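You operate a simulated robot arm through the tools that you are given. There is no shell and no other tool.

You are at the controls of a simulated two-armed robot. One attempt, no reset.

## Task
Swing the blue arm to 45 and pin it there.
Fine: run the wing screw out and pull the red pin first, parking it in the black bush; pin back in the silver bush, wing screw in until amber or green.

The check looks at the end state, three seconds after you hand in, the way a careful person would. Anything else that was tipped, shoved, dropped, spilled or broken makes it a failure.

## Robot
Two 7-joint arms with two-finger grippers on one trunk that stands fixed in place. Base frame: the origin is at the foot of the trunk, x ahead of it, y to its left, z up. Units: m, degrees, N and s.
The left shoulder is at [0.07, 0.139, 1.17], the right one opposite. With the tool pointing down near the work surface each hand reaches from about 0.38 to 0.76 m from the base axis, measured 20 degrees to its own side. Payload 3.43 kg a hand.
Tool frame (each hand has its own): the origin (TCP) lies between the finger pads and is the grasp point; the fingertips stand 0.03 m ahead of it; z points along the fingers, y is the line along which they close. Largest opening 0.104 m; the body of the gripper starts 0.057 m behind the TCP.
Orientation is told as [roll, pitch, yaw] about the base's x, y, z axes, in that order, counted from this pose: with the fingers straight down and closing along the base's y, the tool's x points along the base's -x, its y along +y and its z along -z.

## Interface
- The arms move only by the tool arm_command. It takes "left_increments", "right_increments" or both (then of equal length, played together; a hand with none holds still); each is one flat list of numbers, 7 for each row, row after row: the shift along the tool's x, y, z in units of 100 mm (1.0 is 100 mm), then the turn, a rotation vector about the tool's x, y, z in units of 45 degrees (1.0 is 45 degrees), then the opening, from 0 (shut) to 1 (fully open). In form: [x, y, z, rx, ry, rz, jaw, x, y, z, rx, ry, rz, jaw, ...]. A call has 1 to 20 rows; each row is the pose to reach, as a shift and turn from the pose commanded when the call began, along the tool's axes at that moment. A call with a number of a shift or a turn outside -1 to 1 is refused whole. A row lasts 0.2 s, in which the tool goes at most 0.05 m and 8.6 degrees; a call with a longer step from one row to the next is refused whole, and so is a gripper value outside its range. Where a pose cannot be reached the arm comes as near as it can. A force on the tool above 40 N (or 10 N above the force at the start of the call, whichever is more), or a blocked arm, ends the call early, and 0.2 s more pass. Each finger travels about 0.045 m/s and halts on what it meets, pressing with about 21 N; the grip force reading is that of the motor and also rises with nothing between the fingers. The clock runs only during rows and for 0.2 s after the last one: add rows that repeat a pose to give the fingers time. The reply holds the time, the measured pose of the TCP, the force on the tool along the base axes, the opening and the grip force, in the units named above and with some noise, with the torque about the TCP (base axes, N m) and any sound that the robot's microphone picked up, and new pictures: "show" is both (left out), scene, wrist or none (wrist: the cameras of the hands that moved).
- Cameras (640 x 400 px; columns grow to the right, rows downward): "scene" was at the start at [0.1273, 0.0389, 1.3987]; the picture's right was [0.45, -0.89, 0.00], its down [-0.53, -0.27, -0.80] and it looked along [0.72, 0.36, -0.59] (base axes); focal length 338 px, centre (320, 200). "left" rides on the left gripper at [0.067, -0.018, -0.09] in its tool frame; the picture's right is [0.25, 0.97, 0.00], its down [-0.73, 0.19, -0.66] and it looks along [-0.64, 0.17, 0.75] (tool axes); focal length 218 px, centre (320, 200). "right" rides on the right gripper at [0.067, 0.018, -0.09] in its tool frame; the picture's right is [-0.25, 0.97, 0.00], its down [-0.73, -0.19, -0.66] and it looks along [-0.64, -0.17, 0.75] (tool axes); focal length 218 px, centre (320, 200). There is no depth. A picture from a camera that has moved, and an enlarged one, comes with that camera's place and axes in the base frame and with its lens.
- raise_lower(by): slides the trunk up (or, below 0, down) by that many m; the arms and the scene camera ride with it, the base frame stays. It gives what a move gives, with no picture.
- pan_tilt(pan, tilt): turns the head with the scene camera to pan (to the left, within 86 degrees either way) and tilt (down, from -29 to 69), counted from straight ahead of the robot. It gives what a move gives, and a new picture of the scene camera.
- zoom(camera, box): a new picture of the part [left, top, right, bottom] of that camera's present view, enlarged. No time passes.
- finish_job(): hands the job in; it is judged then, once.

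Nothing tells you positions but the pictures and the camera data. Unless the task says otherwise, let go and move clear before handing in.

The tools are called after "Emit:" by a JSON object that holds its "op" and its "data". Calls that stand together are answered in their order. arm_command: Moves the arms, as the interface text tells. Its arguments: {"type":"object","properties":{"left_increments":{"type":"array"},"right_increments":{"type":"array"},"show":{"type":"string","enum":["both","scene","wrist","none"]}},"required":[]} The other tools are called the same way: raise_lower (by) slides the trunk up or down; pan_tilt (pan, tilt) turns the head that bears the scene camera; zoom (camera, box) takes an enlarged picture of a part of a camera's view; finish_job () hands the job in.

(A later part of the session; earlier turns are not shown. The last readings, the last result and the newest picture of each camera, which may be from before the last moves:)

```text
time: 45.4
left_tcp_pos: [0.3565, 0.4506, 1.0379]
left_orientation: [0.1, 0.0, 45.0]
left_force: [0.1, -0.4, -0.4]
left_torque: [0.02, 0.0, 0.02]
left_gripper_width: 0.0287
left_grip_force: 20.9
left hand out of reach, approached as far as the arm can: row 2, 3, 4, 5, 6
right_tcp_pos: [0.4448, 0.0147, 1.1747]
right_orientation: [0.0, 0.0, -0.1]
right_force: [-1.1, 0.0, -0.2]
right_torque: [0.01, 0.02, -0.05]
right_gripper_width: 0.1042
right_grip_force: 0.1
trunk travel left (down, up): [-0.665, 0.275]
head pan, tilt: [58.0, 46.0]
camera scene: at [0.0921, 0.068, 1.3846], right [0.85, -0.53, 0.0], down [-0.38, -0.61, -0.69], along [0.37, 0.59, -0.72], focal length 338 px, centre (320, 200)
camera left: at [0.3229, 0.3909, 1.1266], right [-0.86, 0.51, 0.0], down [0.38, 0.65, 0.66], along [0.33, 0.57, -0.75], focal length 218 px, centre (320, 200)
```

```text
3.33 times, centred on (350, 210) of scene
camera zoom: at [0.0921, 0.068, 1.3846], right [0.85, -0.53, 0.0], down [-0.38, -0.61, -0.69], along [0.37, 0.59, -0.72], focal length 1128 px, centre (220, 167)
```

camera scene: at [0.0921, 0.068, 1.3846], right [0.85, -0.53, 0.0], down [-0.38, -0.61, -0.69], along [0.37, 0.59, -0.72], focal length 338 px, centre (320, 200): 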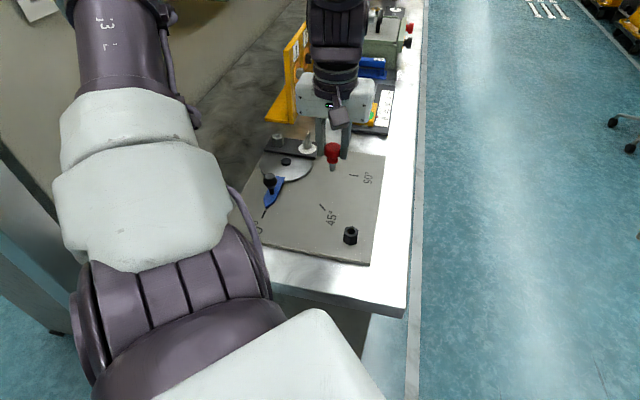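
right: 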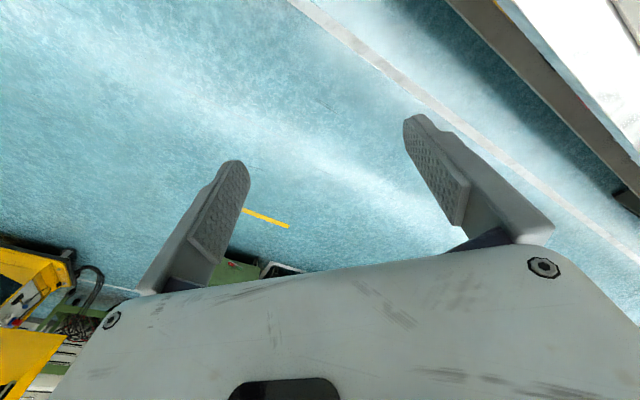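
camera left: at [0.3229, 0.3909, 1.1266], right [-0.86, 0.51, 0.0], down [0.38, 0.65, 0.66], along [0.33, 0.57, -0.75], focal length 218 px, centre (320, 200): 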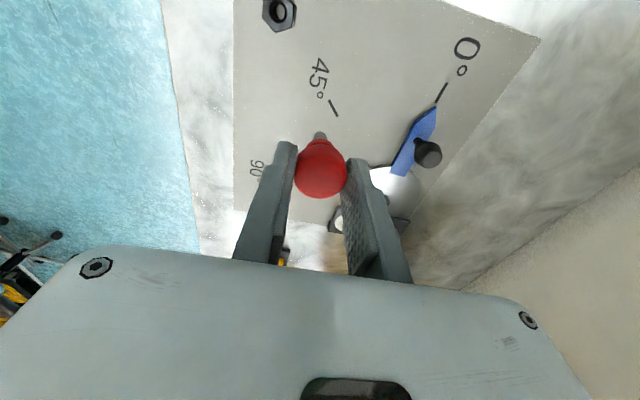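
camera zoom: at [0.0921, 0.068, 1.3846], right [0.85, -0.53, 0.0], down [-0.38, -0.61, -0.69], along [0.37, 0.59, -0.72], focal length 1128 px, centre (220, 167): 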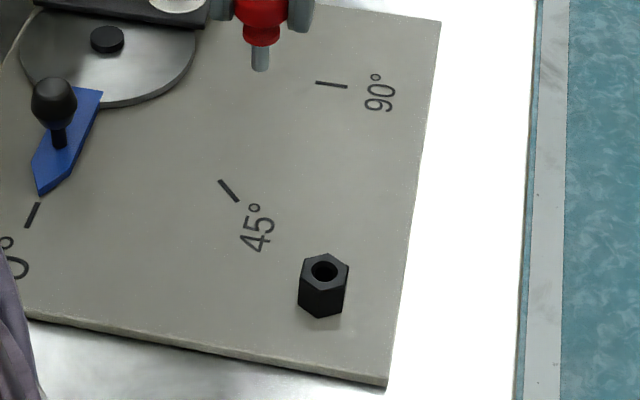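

Yaw 45 runs out of reach on the near side. I'll turn the hand to yaw 0, which is fine for a round pin, and try the approach from there.

Emit:
{"op": "arm_command", "data": {"left_increments": [0, 0, 0, 0, 0, 0.18, 0, 0, 0, 0, 0, 0, 0.36, 0, 0, 0, 0, 0, 0, 0.54, 0, 0, 0, 0, 0, 0, 0.72, 0, 0, 0, 0, 0, 0, 0.9, 0, 0, 0, 0, 0, 0, 1, 0, 0, 0, 0, 0, 0, 1, 0], "show": "none"}}

Emit:
{"op": "arm_command", "data": {"left_increments": [0, -0.15, 0, 0, 0, 0, 0, 0, -0.3, 0, 0, 0, 0, 0, 0, -0.45, 0, 0, 0, 0, 0, 0, -0.45, 0, 0, 0, 0, 0], "show": "both"}}

```text
time: 47.0
left_tcp_pos: [0.3587, 0.4483, 1.0367]
left_orientation: [0.1, 0.1, -0.1]
left_force: [0.0, 0.1, 0.0]
left_torque: [-0.01, -0.02, 0.01]
left_gripper_width: 0.0287
left_grip_force: 21.1
right_tcp_pos: [0.4451, 0.0138, 1.1747]
right_orientation: [0.1, 0.0, 0.0]
right_force: [0.1, -0.8, -0.3]
right_torque: [0.01, 0.04, -0.03]
right_gripper_width: 0.1044
right_grip_force: 0.0
trunk travel left (down, up): [-0.665, 0.275]
head pan, tilt: [58.0, 46.0]
```

```text
time: 48.0
left_tcp_pos: [0.3599, 0.4042, 1.0358]
left_orientation: [0.1, 0.1, 0.0]
left_force: [-0.5, 0.0, -0.2]
left_torque: [0.01, -0.02, -0.01]
left_gripper_width: 0.0288
left_grip_force: 21.1
right_tcp_pos: [0.4445, 0.0147, 1.1738]
right_orientation: [0.1, 0.0, 0.0]
right_force: [-0.3, 0.7, -0.8]
right_torque: [0.02, 0.01, 0.0]
right_gripper_width: 0.1039
right_grip_force: 0.0
trunk travel left (down, up): [-0.665, 0.275]
head pan, tilt: [58.0, 46.0]
camera scene: at [0.092, 0.0682, 1.3846], right [0.85, -0.53, 0.0], down [-0.38, -0.61, -0.69], along [0.37, 0.59, -0.72], focal length 338 px, centre (320, 200)
camera left: at [0.2926, 0.3857, 1.1251], right [-0.25, 0.97, 0.0], down [0.73, 0.19, 0.66], along [0.63, 0.17, -0.75], focal length 218 px, centre (320, 200)
```

scene: 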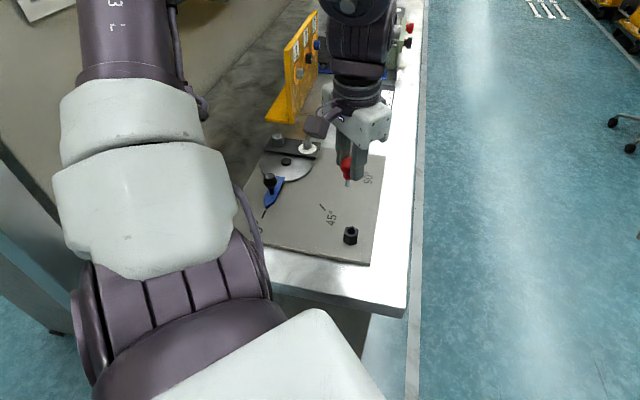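
left: 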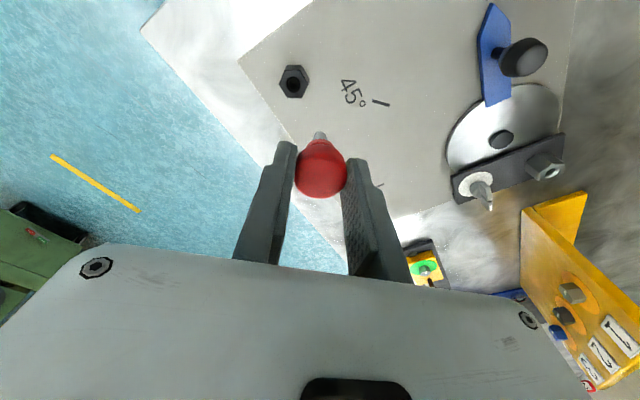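

Yaw 0 works. I'll zoom to locate the black bush's hole precisely from this view.

Emit:
{"op": "zoom", "data": {"camera": "left", "box": [260, 50, 340, 110]}}

Emit:
{"op": "zoom", "data": {"camera": "scene", "box": [310, 200, 390, 260]}}

```text
6.67 times, centred on (300, 80) of left
camera zoom: at [0.2926, 0.3857, 1.1251], right [-0.25, 0.97, 0.0], down [0.73, 0.19, 0.66], along [0.63, 0.17, -0.75], focal length 1455 px, centre (453, 1000)
```

zoom: 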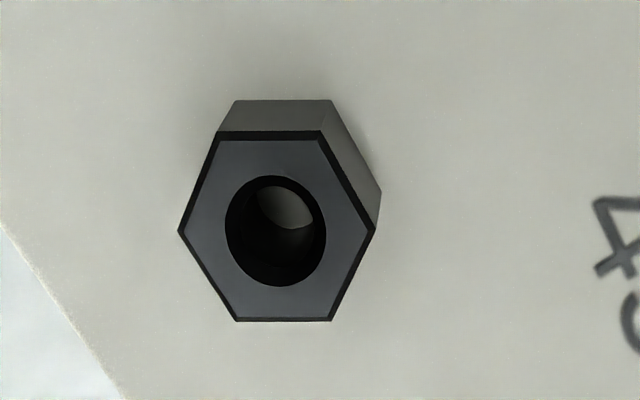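

```text
6.67 times, centred on (350, 230) of scene
camera zoom: at [0.092, 0.0682, 1.3846], right [0.85, -0.53, 0.0], down [-0.38, -0.61, -0.69], along [0.37, 0.59, -0.72], focal length 2256 px, centre (120, 0)
```

zoom: 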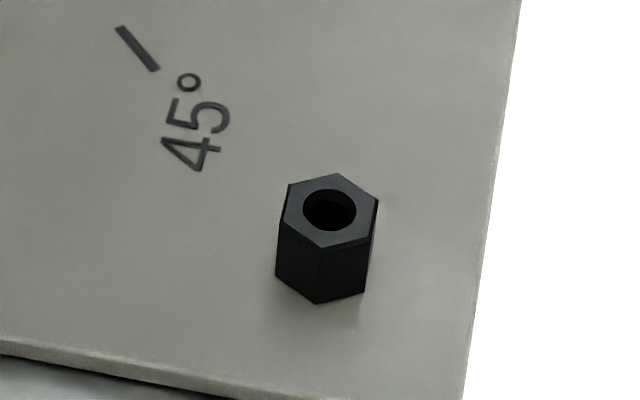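

Triangulated black bush hole ≈(0.3545, 0.3747), top z≈0.886. I'll shift over it, then check alignment before lowering.

Emit:
{"op": "arm_command", "data": {"left_increments": [0.02, -0.1, 0, 0, 0, 0, 0, 0.05, -0.2, 0, 0, 0, 0, 0, 0.05, -0.29, 0, 0, 0, 0, 0, 0.05, -0.29, 0.2, 0, 0, 0, 0, 0.05, -0.29, 0.4, 0, 0, 0, 0, 0.05, -0.29, 0.4, 0, 0, 0, 0], "show": "both"}}

Emit:
{"op": "zoom", "data": {"camera": "left", "box": [260, 60, 380, 150]}}

Emit:
{"op": "zoom", "data": {"camera": "scene", "box": [310, 180, 390, 260]}}

```text
time: 49.4
left_tcp_pos: [0.355, 0.373, 0.9967]
left_orientation: [0.1, 0.2, 0.0]
left_force: [0.0, 0.7, -0.1]
left_torque: [-0.01, 0.0, -0.02]
left_gripper_width: 0.0287
left_grip_force: 20.6
right_tcp_pos: [0.4439, 0.0133, 1.1745]
right_orientation: [0.1, 0.0, 0.0]
right_force: [0.0, -0.5, 0.4]
right_torque: [0.01, -0.01, 0.0]
right_gripper_width: 0.1039
right_grip_force: 0.1
trunk travel left (down, up): [-0.665, 0.275]
head pan, tilt: [58.0, 46.0]
camera scene: at [0.0916, 0.0675, 1.3847], right [0.85, -0.53, 0.0], down [-0.38, -0.61, -0.69], along [0.37, 0.59, -0.72], focal length 338 px, centre (320, 200)
camera left: at [0.288, 0.3551, 1.0856], right [-0.25, 0.97, 0.0], down [0.73, 0.19, 0.66], along [0.63, 0.17, -0.75], focal length 218 px, centre (320, 200)
```

scene: 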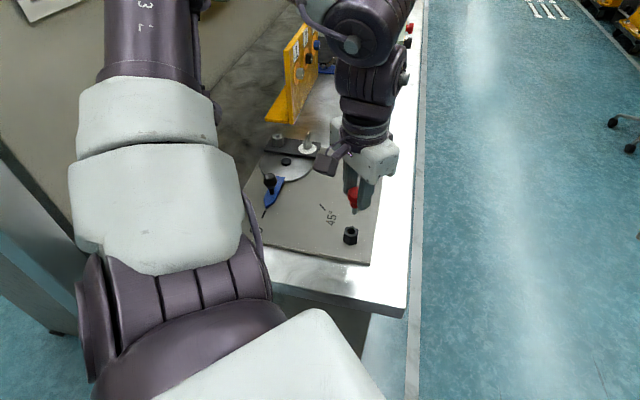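
left: 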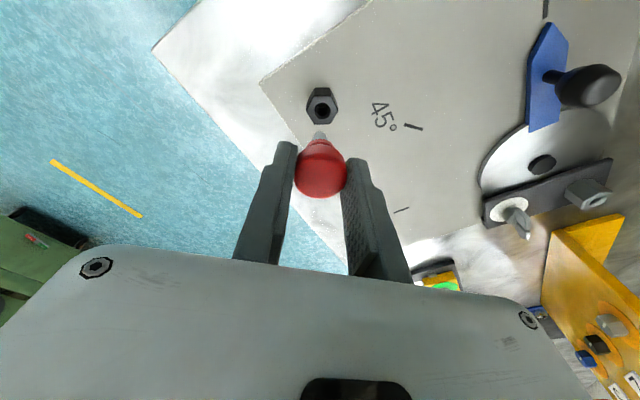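

```text
4.44 times, centred on (320, 105) of left
camera zoom: at [0.288, 0.3551, 1.0856], right [-0.25, 0.97, 0.0], down [0.73, 0.19, 0.66], along [0.63, 0.17, -0.75], focal length 970 px, centre (320, 622)
```

zoom: 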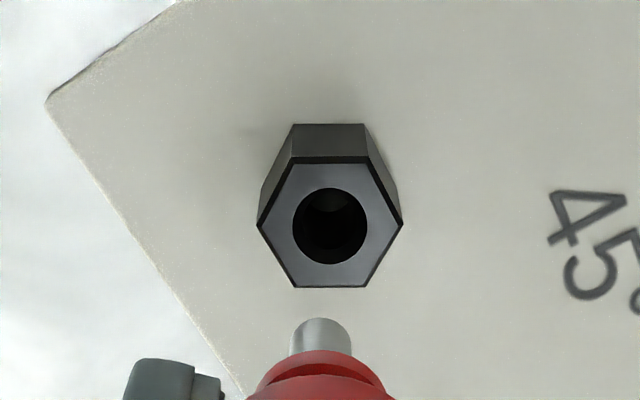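

```text
5.00 times, centred on (350, 220) of scene
camera zoom: at [0.0916, 0.0675, 1.3847], right [0.85, -0.53, 0.0], down [-0.38, -0.61, -0.69], along [0.37, 0.59, -0.72], focal length 1692 px, centre (170, 100)
```

zoom: 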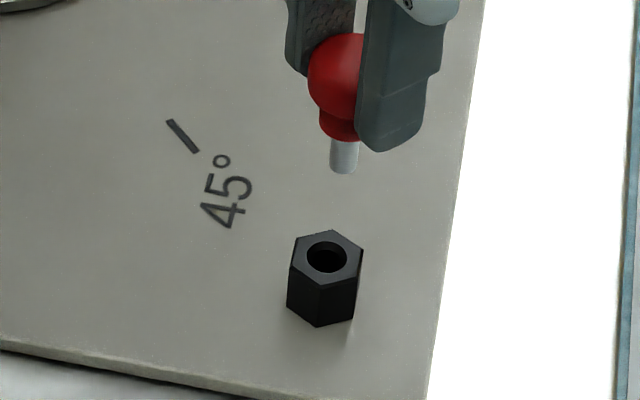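

The hole is about 2 mm to +y and 1 mm to −x of the pin axis. I'll correct that and lower to just above the bush.

Emit:
{"op": "arm_command", "data": {"left_increments": [0.01, 0.02, 0.1, 0, 0, 0, 0, 0.01, 0.02, 0.25, 0, 0, 0, 0, 0.01, 0.02, 0.4, 0, 0, 0, 0, 0.01, 0.02, 0.4, 0, 0, 0, 0], "show": "wrist"}}

Emit:
{"op": "zoom", "data": {"camera": "left", "box": [270, 90, 370, 165]}}

Emit:
{"op": "zoom", "data": {"camera": "scene", "box": [320, 190, 380, 250]}}

```text
time: 50.4
left_tcp_pos: [0.3532, 0.3767, 0.9561]
left_orientation: [0.1, 0.1, 0.0]
left_force: [0.4, 0.0, -0.5]
left_torque: [0.01, -0.02, 0.02]
left_gripper_width: 0.0288
left_grip_force: 20.7
right_tcp_pos: [0.4444, 0.0134, 1.1749]
right_orientation: [0.2, 0.0, 0.1]
right_force: [0.6, -0.7, -0.1]
right_torque: [0.02, 0.03, 0.04]
right_gripper_width: 0.1042
right_grip_force: 0.2
trunk travel left (down, up): [-0.665, 0.275]
head pan, tilt: [58.0, 46.0]
camera left: at [0.2865, 0.3587, 1.0453], right [-0.25, 0.97, 0.0], down [0.73, 0.19, 0.66], along [0.63, 0.17, -0.76], focal length 218 px, centre (320, 200)
```

left: 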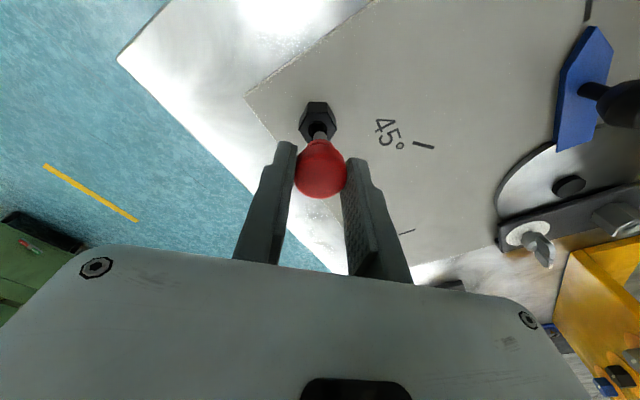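

```text
5.33 times, centred on (320, 128) of left
camera zoom: at [0.2865, 0.3587, 1.0453], right [-0.25, 0.97, 0.0], down [0.73, 0.19, 0.66], along [0.63, 0.17, -0.76], focal length 1164 px, centre (320, 587)
```

zoom: 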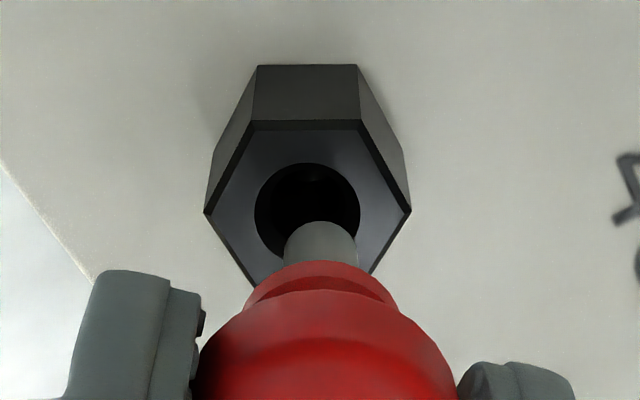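

```text
6.67 times, centred on (350, 220) of scene
camera zoom: at [0.0918, 0.0679, 1.3846], right [0.85, -0.53, 0.0], down [-0.38, -0.61, -0.69], along [0.37, 0.59, -0.72], focal length 2256 px, centre (120, 67)
```

zoom: 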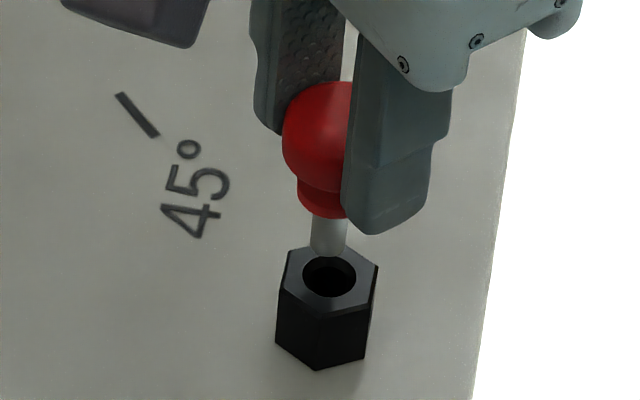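

After the correction the hole sits 1.7 mm toward −y from the pin. I'll adjust and lower gently into the mouth of the bush, watching for force.

Emit:
{"op": "arm_command", "data": {"left_increments": [0.006, -0.017, 0, 0, 0, 0, 0, 0.006, -0.017, 0, 0, 0, 0, 0], "show": "none"}}

Emit:
{"op": "zoom", "data": {"camera": "left", "box": [270, 90, 370, 165]}}

Emit:
{"op": "zoom", "data": {"camera": "scene", "box": [320, 190, 380, 250]}}

```text
time: 51.0
left_tcp_pos: [0.3518, 0.3742, 0.9561]
left_orientation: [0.0, 0.1, 0.0]
left_force: [0.4, -0.4, -0.9]
left_torque: [0.01, 0.0, -0.01]
left_gripper_width: 0.0289
left_grip_force: 20.8
right_tcp_pos: [0.4435, 0.0139, 1.1747]
right_orientation: [0.1, 0.0, 0.0]
right_force: [0.4, -0.1, -0.3]
right_torque: [-0.04, -0.01, -0.01]
right_gripper_width: 0.1039
right_grip_force: 0.1
trunk travel left (down, up): [-0.665, 0.275]
head pan, tilt: [58.0, 46.0]
```

```text
5.33 times, centred on (320, 128) of left
camera zoom: at [0.2862, 0.3569, 1.0454], right [-0.25, 0.97, 0.0], down [0.73, 0.19, 0.66], along [0.63, 0.17, -0.76], focal length 1164 px, centre (320, 587)
```

zoom: 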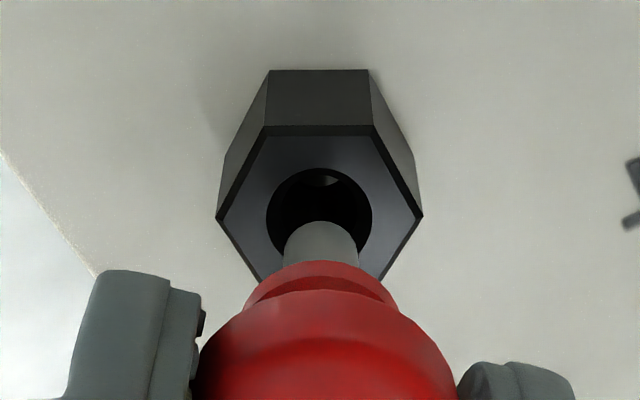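

```text
6.67 times, centred on (350, 220) of scene
camera zoom: at [0.092, 0.068, 1.3846], right [0.85, -0.53, 0.0], down [-0.38, -0.61, -0.69], along [0.37, 0.59, -0.72], focal length 2256 px, centre (120, 67)
```

zoom: 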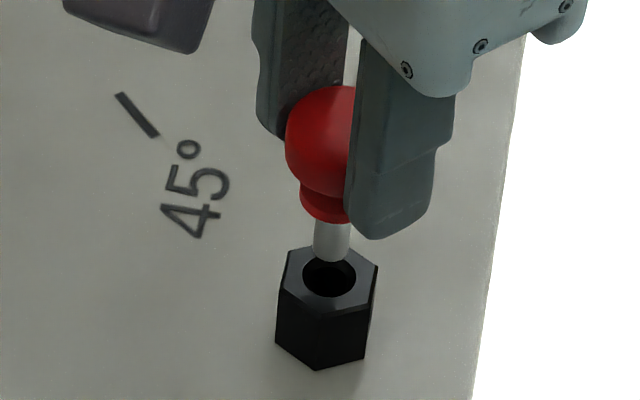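

Aligned in both views, with about 2.5 mm of radial clearance. I'll lower into the bush.

Emit:
{"op": "arm_command", "data": {"left_increments": [0, 0, 0.06, 0, 0, 0, 0, 0, 0, 0.12, 0, 0, 0, 0, 0, 0, 0.18, 0, 0, 0, 0, 0, 0, 0.24, 0, 0, 0, 0, 0, 0, 0.29, 0, 0, 0, 0, 0, 0, 0.29, 0, 0, 0, 0], "show": "none"}}

Emit:
{"op": "zoom", "data": {"camera": "left", "box": [270, 90, 370, 165]}}

Emit:
{"op": "zoom", "data": {"camera": "scene", "box": [320, 190, 380, 250]}}

```text
time: 52.4
left_tcp_pos: [0.3537, 0.3739, 0.9282]
left_orientation: [0.0, 0.1, 0.0]
left_force: [0.2, 0.3, -1.1]
left_torque: [0.03, -0.02, -0.02]
left_gripper_width: 0.029
left_grip_force: 21.0
right_tcp_pos: [0.4439, 0.0138, 1.1758]
right_orientation: [0.1, 0.0, -0.1]
right_force: [-0.6, 1.2, 0.0]
right_torque: [-0.02, 0.05, -0.02]
right_gripper_width: 0.104
right_grip_force: 0.0
trunk travel left (down, up): [-0.665, 0.275]
head pan, tilt: [58.0, 46.0]
```

```text
5.33 times, centred on (320, 128) of left
camera zoom: at [0.2862, 0.3567, 1.0166], right [-0.25, 0.97, 0.0], down [0.73, 0.19, 0.66], along [0.63, 0.17, -0.76], focal length 1164 px, centre (320, 587)
```

zoom: 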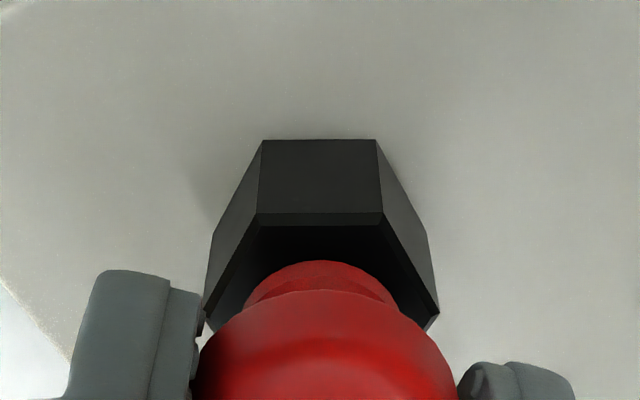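

```text
6.67 times, centred on (350, 220) of scene
camera zoom: at [0.092, 0.068, 1.3846], right [0.85, -0.53, 0.0], down [-0.38, -0.61, -0.69], along [0.37, 0.59, -0.72], focal length 2256 px, centre (120, 67)
```

zoom: 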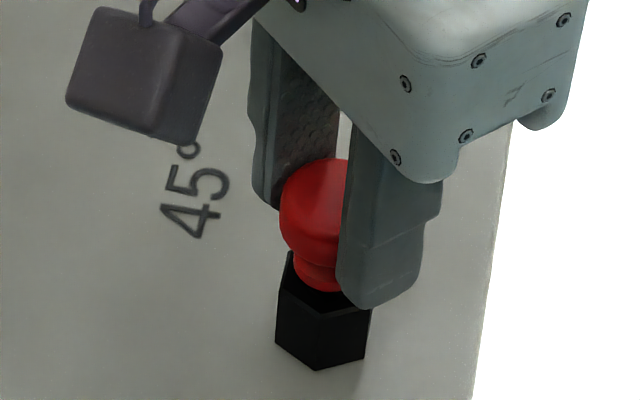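

The pin is well into the bush with no side force. I'll lower the last few millimetres until the collar seats.

Emit:
{"op": "arm_command", "data": {"left_increments": [0, 0, 0.02, 0, 0, 0, 0, 0, 0, 0.04, 0, 0, 0, 0, 0, 0, 0.06, 0, 0, 0, 0, 0, 0, 0.07, 0, 0, 0, 0], "show": "none"}}

Emit:
{"op": "zoom", "data": {"camera": "scene", "box": [320, 190, 380, 250]}}

```text
time: 53.4
left_tcp_pos: [0.3538, 0.3745, 0.9211]
left_orientation: [0.2, 0.0, 0.0]
left_force: [1.8, 8.3, 19.0]
left_torque: [0.19, -0.03, -0.03]
left_gripper_width: 0.0288
left_grip_force: 20.5
right_tcp_pos: [0.4441, 0.0148, 1.1765]
right_orientation: [0.1, -0.1, 0.0]
right_force: [-0.3, -0.3, -0.2]
right_torque: [0.02, 0.03, 0.03]
right_gripper_width: 0.1041
right_grip_force: 0.0
trunk travel left (down, up): [-0.665, 0.275]
head pan, tilt: [58.0, 46.0]
```

```text
6.67 times, centred on (350, 220) of scene
camera zoom: at [0.0908, 0.0681, 1.385], right [0.85, -0.53, 0.0], down [-0.38, -0.61, -0.69], along [0.37, 0.59, -0.72], focal length 2256 px, centre (120, 67)
```

zoom: 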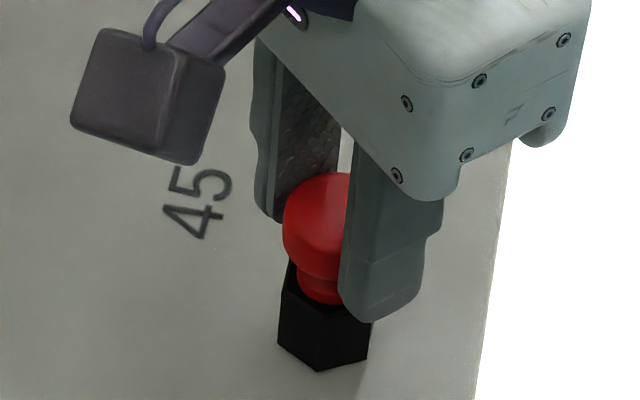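

The collar has seated (19 N upward). I'll relax 1 mm, open, and rise straight up.

Emit:
{"op": "arm_command", "data": {"left_increments": [0, 0, -0.01, 0, 0, 0, 0, 0, 0, -0.01, 0, 0, 0, 0.2, 0, 0, -0.01, 0, 0, 0, 0.5, 0, 0, -0.01, 0, 0, 0, 0.55, 0, 0, -0.01, 0, 0, 0, 0.55], "show": "none"}}

Emit:
{"op": "arm_command", "data": {"left_increments": [0, 0, -0.2, 0, 0, 0, 0.55, 0, 0, -0.4, 0, 0, 0, 0.55, 0, 0, -0.6, 0, 0, 0, 0.55, 0, 0, -0.8, 0, 0, 0, 0.55, 0, 0, -0.8, 0, 0, 0, 0.55], "show": "both"}}

Emit:
{"op": "zoom", "data": {"camera": "scene", "box": [230, 110, 390, 270]}}

```text
time: 54.6
left_tcp_pos: [0.3523, 0.3742, 0.9203]
left_orientation: [0.1, 0.1, 0.0]
left_force: [-0.4, -0.1, -0.3]
left_torque: [-0.01, -0.01, 0.01]
left_gripper_width: 0.0573
left_grip_force: 0.0
right_tcp_pos: [0.4438, 0.0134, 1.175]
right_orientation: [0.0, 0.0, 0.0]
right_force: [1.1, 0.8, -0.3]
right_torque: [-0.02, 0.01, 0.0]
right_gripper_width: 0.1042
right_grip_force: 0.1
trunk travel left (down, up): [-0.665, 0.275]
head pan, tilt: [58.0, 46.0]
```

```text
time: 55.8
left_tcp_pos: [0.3549, 0.374, 1.0008]
left_orientation: [0.1, 0.2, 0.0]
left_force: [0.5, 0.7, -0.2]
left_torque: [0.01, 0.0, -0.01]
left_gripper_width: 0.0572
left_grip_force: 0.0
right_tcp_pos: [0.4449, 0.0141, 1.1749]
right_orientation: [0.1, 0.0, -0.1]
right_force: [-0.6, -0.3, -0.4]
right_torque: [-0.01, 0.03, -0.01]
right_gripper_width: 0.1042
right_grip_force: 0.0
trunk travel left (down, up): [-0.665, 0.275]
head pan, tilt: [58.0, 46.0]
camera scene: at [0.0924, 0.0682, 1.3845], right [0.85, -0.53, 0.0], down [-0.38, -0.61, -0.69], along [0.37, 0.59, -0.72], focal length 338 px, centre (320, 200)
camera left: at [0.2866, 0.356, 1.0905], right [-0.25, 0.97, 0.0], down [0.73, 0.19, 0.66], along [0.63, 0.17, -0.76], focal length 218 px, centre (320, 200)
```

scene: 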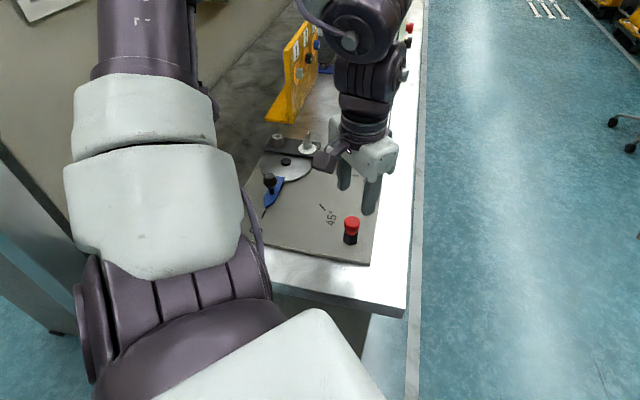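
left: 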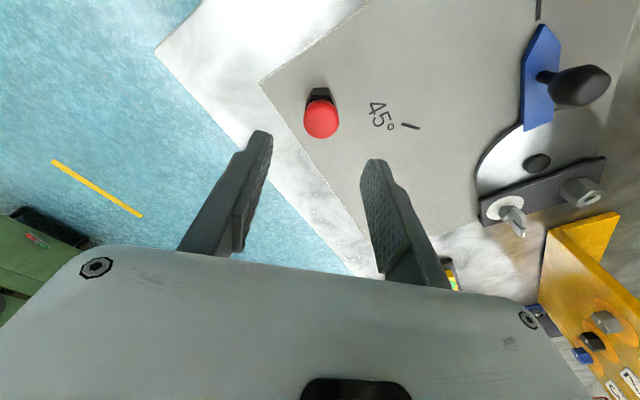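

```text
2.50 times, centred on (310, 190) of scene
camera zoom: at [0.0924, 0.0682, 1.3845], right [0.85, -0.53, 0.0], down [-0.38, -0.61, -0.69], along [0.37, 0.59, -0.72], focal length 846 px, centre (345, 225)
```

zoom: 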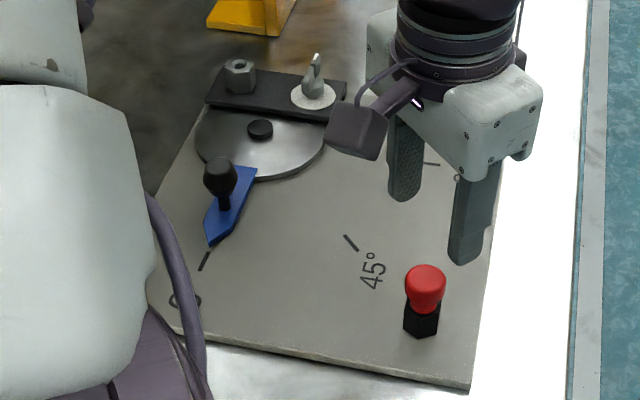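

The pin is parked in the black bush. Next is the blue arm: I'll move over its black knob at about (0.279, 0.560), top ≈0.93, at yaw −30 so I can turn the hand with the arm through 45°.

Emit:
{"op": "arm_command", "data": {"left_increments": [0.05, 0.15, -0.2, 0, 0, 0.1, 0.6, 0.15, 0.35, -0.3, 0, 0, 0.25, 0.6, 0.25, 0.55, -0.3, 0, 0, 0.4, 0.6, 0.35, 0.75, -0.3, 0, 0, 0.55, 0.6, 0.4, 0.95, -0.3, 0, 0, 0.667, 0.6, 0.4, 0.95, -0.3, 0, 0, 0.667, 0.6], "show": "both"}}

```text
time: 57.2
left_tcp_pos: [0.3138, 0.469, 1.0316]
left_orientation: [-0.1, 0.2, -30.1]
left_force: [-0.8, 0.3, 0.9]
left_torque: [0.02, -0.01, 0.0]
left_gripper_width: 0.0626
left_grip_force: 0.0
right_tcp_pos: [0.445, 0.0138, 1.1743]
right_orientation: [0.1, 0.0, 0.0]
right_force: [0.0, 0.0, -0.4]
right_torque: [0.01, -0.01, 0.01]
right_gripper_width: 0.1038
right_grip_force: 0.1
trunk travel left (down, up): [-0.665, 0.275]
head pan, tilt: [58.0, 46.0]
camera scene: at [0.0923, 0.0676, 1.3846], right [0.85, -0.53, 0.0], down [-0.38, -0.61, -0.69], along [0.37, 0.59, -0.72], focal length 338 px, centre (320, 200)
camera left: at [0.2473, 0.4878, 1.1207], right [0.27, 0.96, 0.0], down [0.73, -0.2, 0.65], along [0.63, -0.17, -0.76], focal length 218 px, centre (320, 200)
```

scene: 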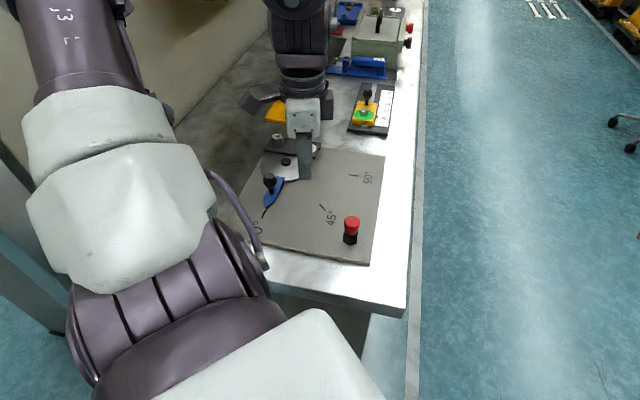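
left: 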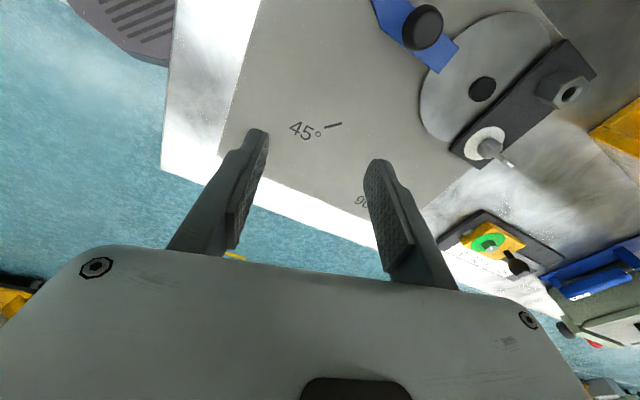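

Emit:
{"op": "zoom", "data": {"camera": "left", "box": [360, 0, 520, 120]}}

Emit:
{"op": "zoom", "data": {"camera": "scene", "box": [240, 130, 340, 230]}}

```text
3.33 times, centred on (440, 60) of left
camera zoom: at [0.2473, 0.4878, 1.1207], right [0.27, 0.96, 0.0], down [0.73, -0.2, 0.65], along [0.63, -0.17, -0.76], focal length 728 px, centre (-80, 667)
```

zoom: 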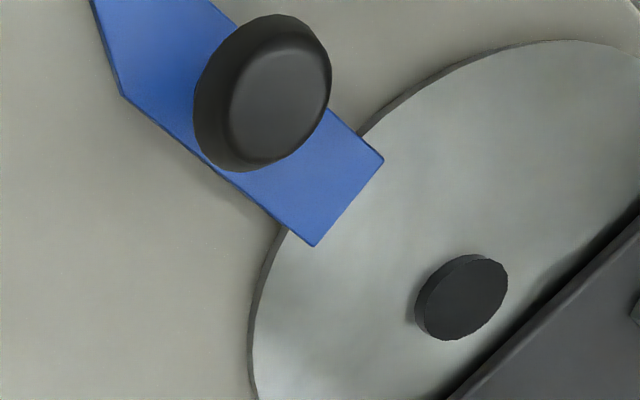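

```text
4.00 times, centred on (290, 180) of scene
camera zoom: at [0.0923, 0.0676, 1.3846], right [0.85, -0.53, 0.0], down [-0.38, -0.61, -0.69], along [0.37, 0.59, -0.72], focal length 1354 px, centre (440, 280)
```

zoom: 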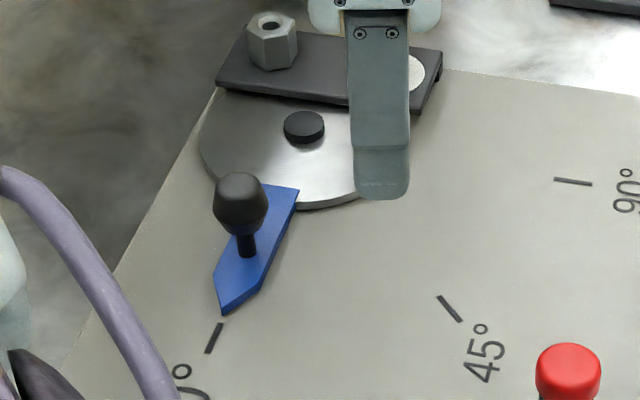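

Refined estimates: knob centre ≈(0.279, 0.561, 0.906), hub ≈(0.3535, 0.638), swing radius ≈0.107. A 45° counter-clockwise swing should put the knob near (0.355, 0.531). I'll hover over the knob.

Emit:
{"op": "arm_command", "data": {"left_increments": [0.19, 0.15, 0, 0, 0, -0.1, 0.55, 0.38, 0.3, 0.1, 0, 0, -0.2, 0.55, 0.57, 0.46, 0.2, 0, 0, -0.3, 0.55, 0.764, 0.625, 0.3, 0, 0, -0.335, 0.55, 0.764, 0.625, 0.3, 0, 0, -0.335, 0.55, 0.764, 0.625, 0.3, 0, 0, -0.335, 0.55], "show": "both"}}

Emit:
{"op": "zoom", "data": {"camera": "left", "box": [240, 60, 400, 180]}}

Emit:
{"op": "zoom", "data": {"camera": "scene", "box": [230, 130, 310, 230]}}

```text
time: 58.6
left_tcp_pos: [0.2792, 0.5614, 1.0025]
left_orientation: [0.2, 0.1, -14.9]
left_force: [0.5, -0.6, -0.1]
left_torque: [-0.03, -0.03, 0.02]
left_gripper_width: 0.0572
left_grip_force: 0.0
right_tcp_pos: [0.4439, 0.0151, 1.174]
right_orientation: [0.1, 0.1, 0.0]
right_force: [0.5, -0.6, 0.2]
right_torque: [-0.04, 0.04, 0.04]
right_gripper_width: 0.104
right_grip_force: 0.2
trunk travel left (down, up): [-0.665, 0.275]
head pan, tilt: [58.0, 46.0]
camera scene: at [0.0919, 0.068, 1.3846], right [0.85, -0.53, 0.0], down [-0.38, -0.61, -0.69], along [0.37, 0.59, -0.72], focal length 338 px, centre (320, 200)
camera left: at [0.2095, 0.5608, 1.0922], right [0.01, 1.0, 0.0], down [0.76, 0.0, 0.66], along [0.66, 0.0, -0.76], focal length 218 px, centre (320, 200)
```

scene: 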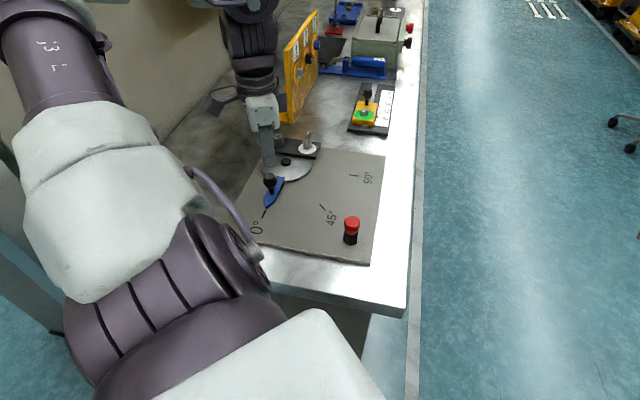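
left: 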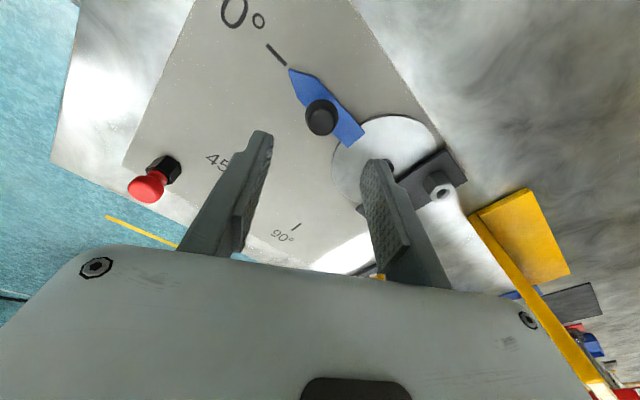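

```text
3.33 times, centred on (320, 120) of left
camera zoom: at [0.2095, 0.5608, 1.0922], right [0.01, 1.0, 0.0], down [0.76, 0.0, 0.66], along [0.66, 0.0, -0.76], focal length 728 px, centre (320, 467)
```

zoom: 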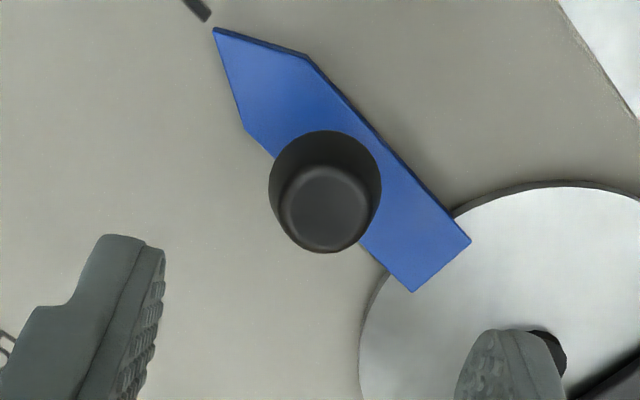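

```text
4.00 times, centred on (270, 180) of scene
camera zoom: at [0.0919, 0.068, 1.3846], right [0.85, -0.53, 0.0], down [-0.38, -0.61, -0.69], along [0.37, 0.59, -0.72], focal length 1354 px, centre (520, 280)
```

zoom: 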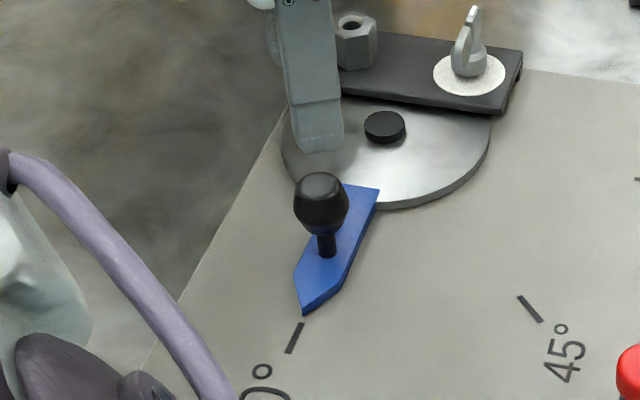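

The knob is centred under the tool. I'll descend so the fingertips are beside the knob, above the blue arm (TCP z≈0.919).

Emit:
{"op": "arm_command", "data": {"left_increments": [0, 0, 0.2, 0, 0, 0, 0.55, 0, 0, 0.4, 0, 0, 0, 0.55, 0, 0, 0.6, 0, 0, 0, 0.55, 0, 0, 0.75, 0, 0, 0, 0.55, 0, 0, 0.82, 0, 0, 0, 0.55, 0, 0, 0.82, 0, 0, 0, 0.55], "show": "both"}}

Emit:
{"op": "zoom", "data": {"camera": "scene", "box": [230, 130, 310, 230]}}

```text
time: 60.0
left_tcp_pos: [0.2788, 0.5623, 0.9216]
left_orientation: [0.1, 0.1, -14.9]
left_force: [0.6, 0.1, 0.7]
left_torque: [0.0, -0.02, -0.04]
left_gripper_width: 0.0573
left_grip_force: 0.1
right_tcp_pos: [0.4437, 0.0145, 1.1739]
right_orientation: [0.2, 0.1, 0.0]
right_force: [-0.5, 0.1, -0.2]
right_torque: [0.0, -0.02, 0.03]
right_gripper_width: 0.1043
right_grip_force: 0.1
trunk travel left (down, up): [-0.665, 0.275]
head pan, tilt: [58.0, 46.0]
camera scene: at [0.0919, 0.0679, 1.3846], right [0.85, -0.53, 0.0], down [-0.38, -0.61, -0.69], along [0.37, 0.59, -0.72], focal length 338 px, centre (320, 200)
camera left: at [0.2096, 0.562, 1.0101], right [0.01, 1.0, 0.0], down [0.76, -0.01, 0.66], along [0.66, 0.0, -0.76], focal length 218 px, centre (320, 200)
```

scene: 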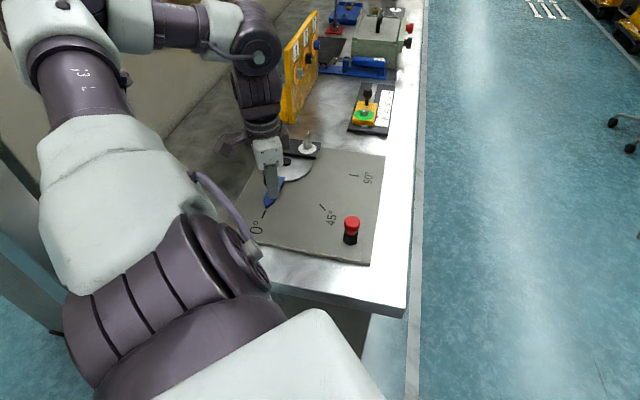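
left: 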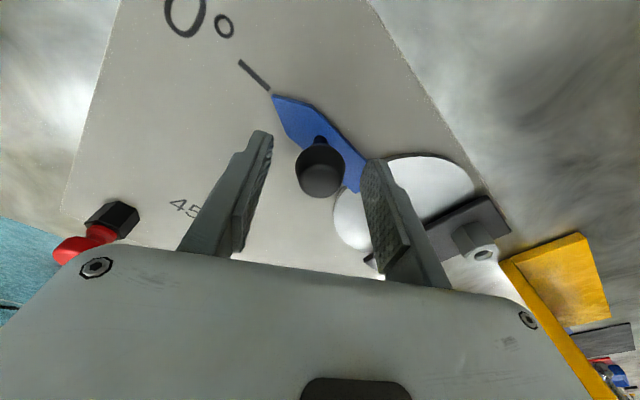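

```text
4.00 times, centred on (270, 180) of scene
camera zoom: at [0.0919, 0.0679, 1.3846], right [0.85, -0.53, 0.0], down [-0.38, -0.61, -0.69], along [0.37, 0.59, -0.72], focal length 1354 px, centre (520, 280)
```

zoom: 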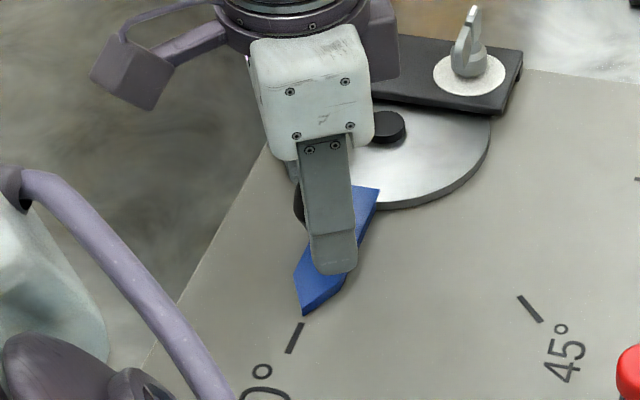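

Emit:
{"op": "arm_command", "data": {"left_increments": [0, 0, 0, 0, 0, 0, 0.3, 0, 0, 0, 0, 0, 0, 0.1, 0, 0, 0, 0, 0, 0, 0, 0, 0, 0, 0, 0, 0, 0, 0, 0, 0, 0, 0, 0, 0], "show": "wrist"}}

```text
time: 61.2
left_tcp_pos: [0.2797, 0.5621, 0.9192]
left_orientation: [-0.1, 0.1, -14.9]
left_force: [-0.2, 0.3, -2.6]
left_torque: [-0.01, -0.17, 0.01]
left_gripper_width: 0.0289
left_grip_force: 45.5
right_tcp_pos: [0.4448, 0.0148, 1.1745]
right_orientation: [0.2, -0.1, -0.1]
right_force: [0.0, 0.4, -0.5]
right_torque: [-0.01, 0.01, 0.02]
right_gripper_width: 0.1041
right_grip_force: 0.1
trunk travel left (down, up): [-0.665, 0.275]
head pan, tilt: [58.0, 46.0]
camera left: at [0.2097, 0.5622, 1.0099], right [0.01, 1.0, 0.0], down [0.76, 0.0, 0.66], along [0.66, 0.0, -0.76], focal length 218 px, centre (320, 200)
```

left: 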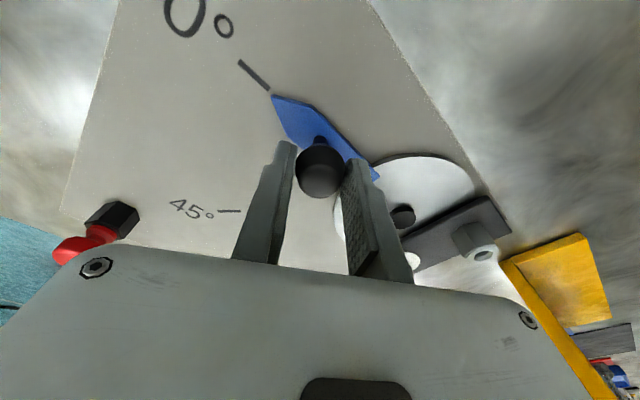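

The knob is gripped centrally. I'll swing along the arc counter-clockwise about the hub, first 20°, turning the hand with it and watching forces.

Emit:
{"op": "arm_command", "data": {"left_increments": [-0.0826, -0.0421, 0, 0, 0, -0.111, 0, -0.1686, -0.0768, 0, 0, 0, -0.222, 0, -0.2574, -0.1037, 0, 0, 0, -0.333, 0, -0.3481, -0.1228, 0, 0, 0, -0.444, 0, -0.3481, -0.1228, 0, 0, 0, -0.444, 0], "show": "both"}}

Emit:
{"op": "zoom", "data": {"camera": "scene", "box": [240, 130, 340, 230]}}

```text
time: 62.4
left_tcp_pos: [0.3095, 0.5417, 0.921]
left_orientation: [0.1, 0.1, 5.0]
left_force: [1.6, 4.2, 0.9]
left_torque: [0.03, 0.57, 0.02]
left_gripper_width: 0.0295
left_grip_force: 45.0
right_tcp_pos: [0.4453, 0.0147, 1.1758]
right_orientation: [0.0, -0.1, 0.0]
right_force: [0.1, 0.0, -0.4]
right_torque: [0.0, -0.01, 0.03]
right_gripper_width: 0.1041
right_grip_force: 0.1
trunk travel left (down, up): [-0.665, 0.275]
head pan, tilt: [58.0, 46.0]
camera scene: at [0.0925, 0.0687, 1.3846], right [0.85, -0.53, 0.0], down [-0.38, -0.61, -0.69], along [0.37, 0.59, -0.72], focal length 338 px, centre (320, 200)
camera left: at [0.2435, 0.5173, 1.0099], right [-0.34, 0.94, 0.0], down [0.71, 0.25, 0.66], along [0.62, 0.22, -0.76], focal length 218 px, centre (320, 200)
```

scene: 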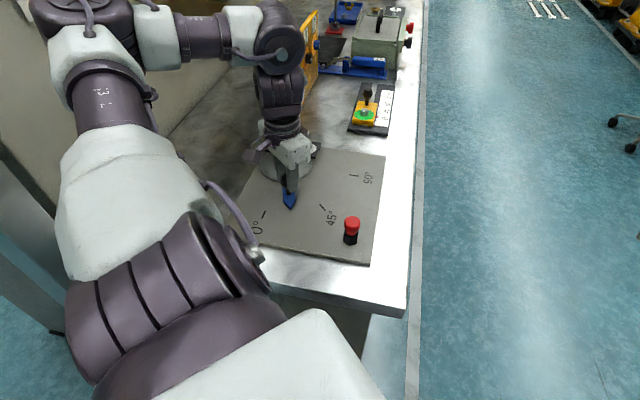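
left: 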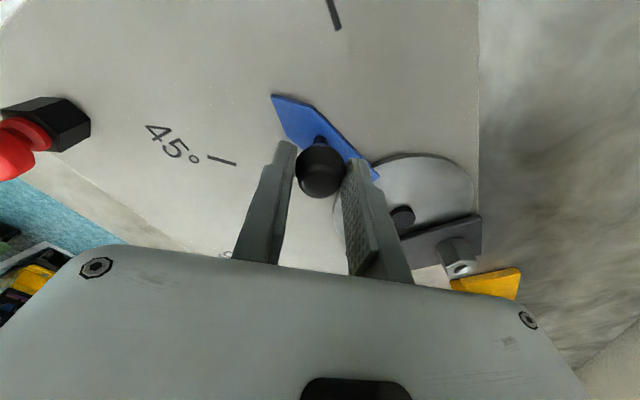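

```text
4.00 times, centred on (290, 180) of scene
camera zoom: at [0.0925, 0.0687, 1.3846], right [0.85, -0.53, 0.0], down [-0.38, -0.61, -0.69], along [0.37, 0.59, -0.72], focal length 1354 px, centre (440, 280)
```

zoom: 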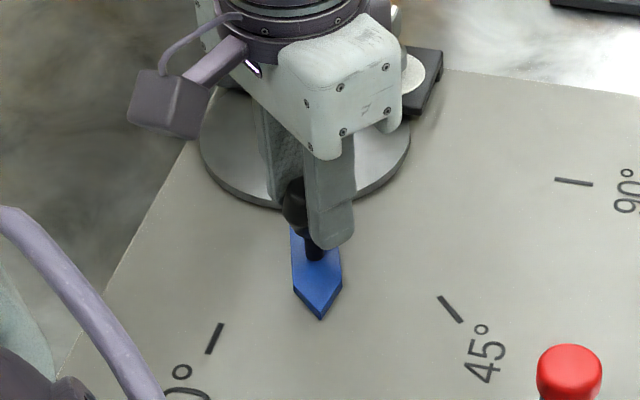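

The arm swings freely and is at about 20°. The same move in the rotated tool frame adds another 20°.

Emit:
{"op": "arm_command", "data": {"left_increments": [-0.0826, -0.0421, 0, 0, 0, -0.111, 0, -0.1686, -0.0768, 0, 0, 0, -0.222, 0, -0.2574, -0.1037, 0, 0, 0, -0.333, 0, -0.3481, -0.1228, 0, 0, 0, -0.444, 0, -0.3481, -0.1228, 0, 0, 0, -0.444, 0], "show": "both"}}

Emit:
{"op": "zoom", "data": {"camera": "scene", "box": [270, 150, 370, 230]}}

```text
time: 63.6
left_tcp_pos: [0.3447, 0.5306, 0.9212]
left_orientation: [0.1, -0.1, 25.2]
left_force: [2.5, 12.9, 20.2]
left_torque: [0.01, 0.78, 0.0]
left_gripper_width: 0.0294
left_grip_force: 45.0
right_tcp_pos: [0.4434, 0.0147, 1.1765]
right_orientation: [0.1, -0.2, -0.1]
right_force: [0.4, -0.3, -0.3]
right_torque: [-0.04, -0.02, 0.01]
right_gripper_width: 0.104
right_grip_force: 0.1
trunk travel left (down, up): [-0.665, 0.275]
head pan, tilt: [58.0, 46.0]
camera scene: at [0.0907, 0.0681, 1.3849], right [0.85, -0.53, 0.0], down [-0.38, -0.61, -0.69], along [0.37, 0.59, -0.72], focal length 338 px, centre (320, 200)
camera left: at [0.2898, 0.4866, 1.0094], right [-0.64, 0.77, 0.0], down [0.58, 0.48, 0.66], along [0.51, 0.42, -0.75], focal length 218 px, centre (320, 200)
```

scene: 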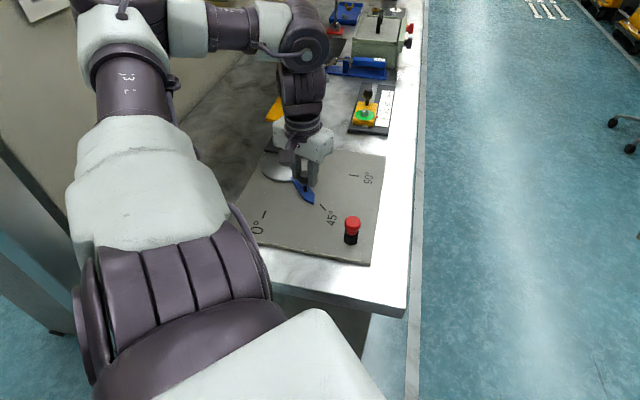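
left: 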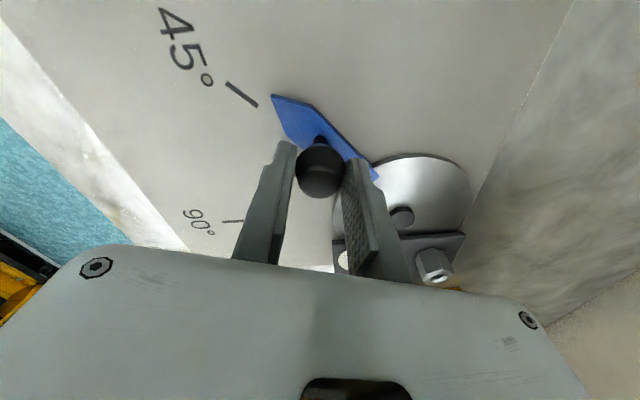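

```text
5.00 times, centred on (320, 190) of scene
camera zoom: at [0.0907, 0.0681, 1.3849], right [0.85, -0.53, 0.0], down [-0.38, -0.61, -0.69], along [0.37, 0.59, -0.72], focal length 1692 px, centre (320, 250)
```

zoom: 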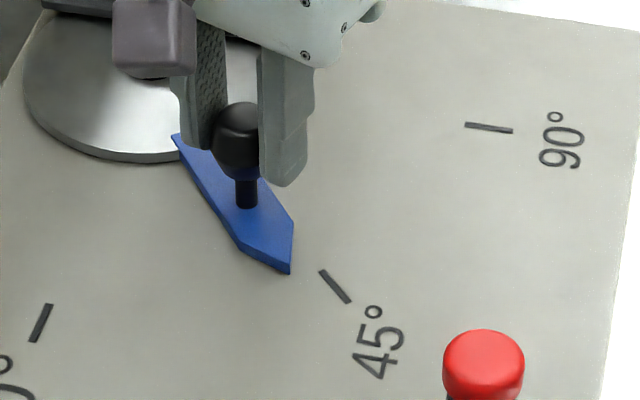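

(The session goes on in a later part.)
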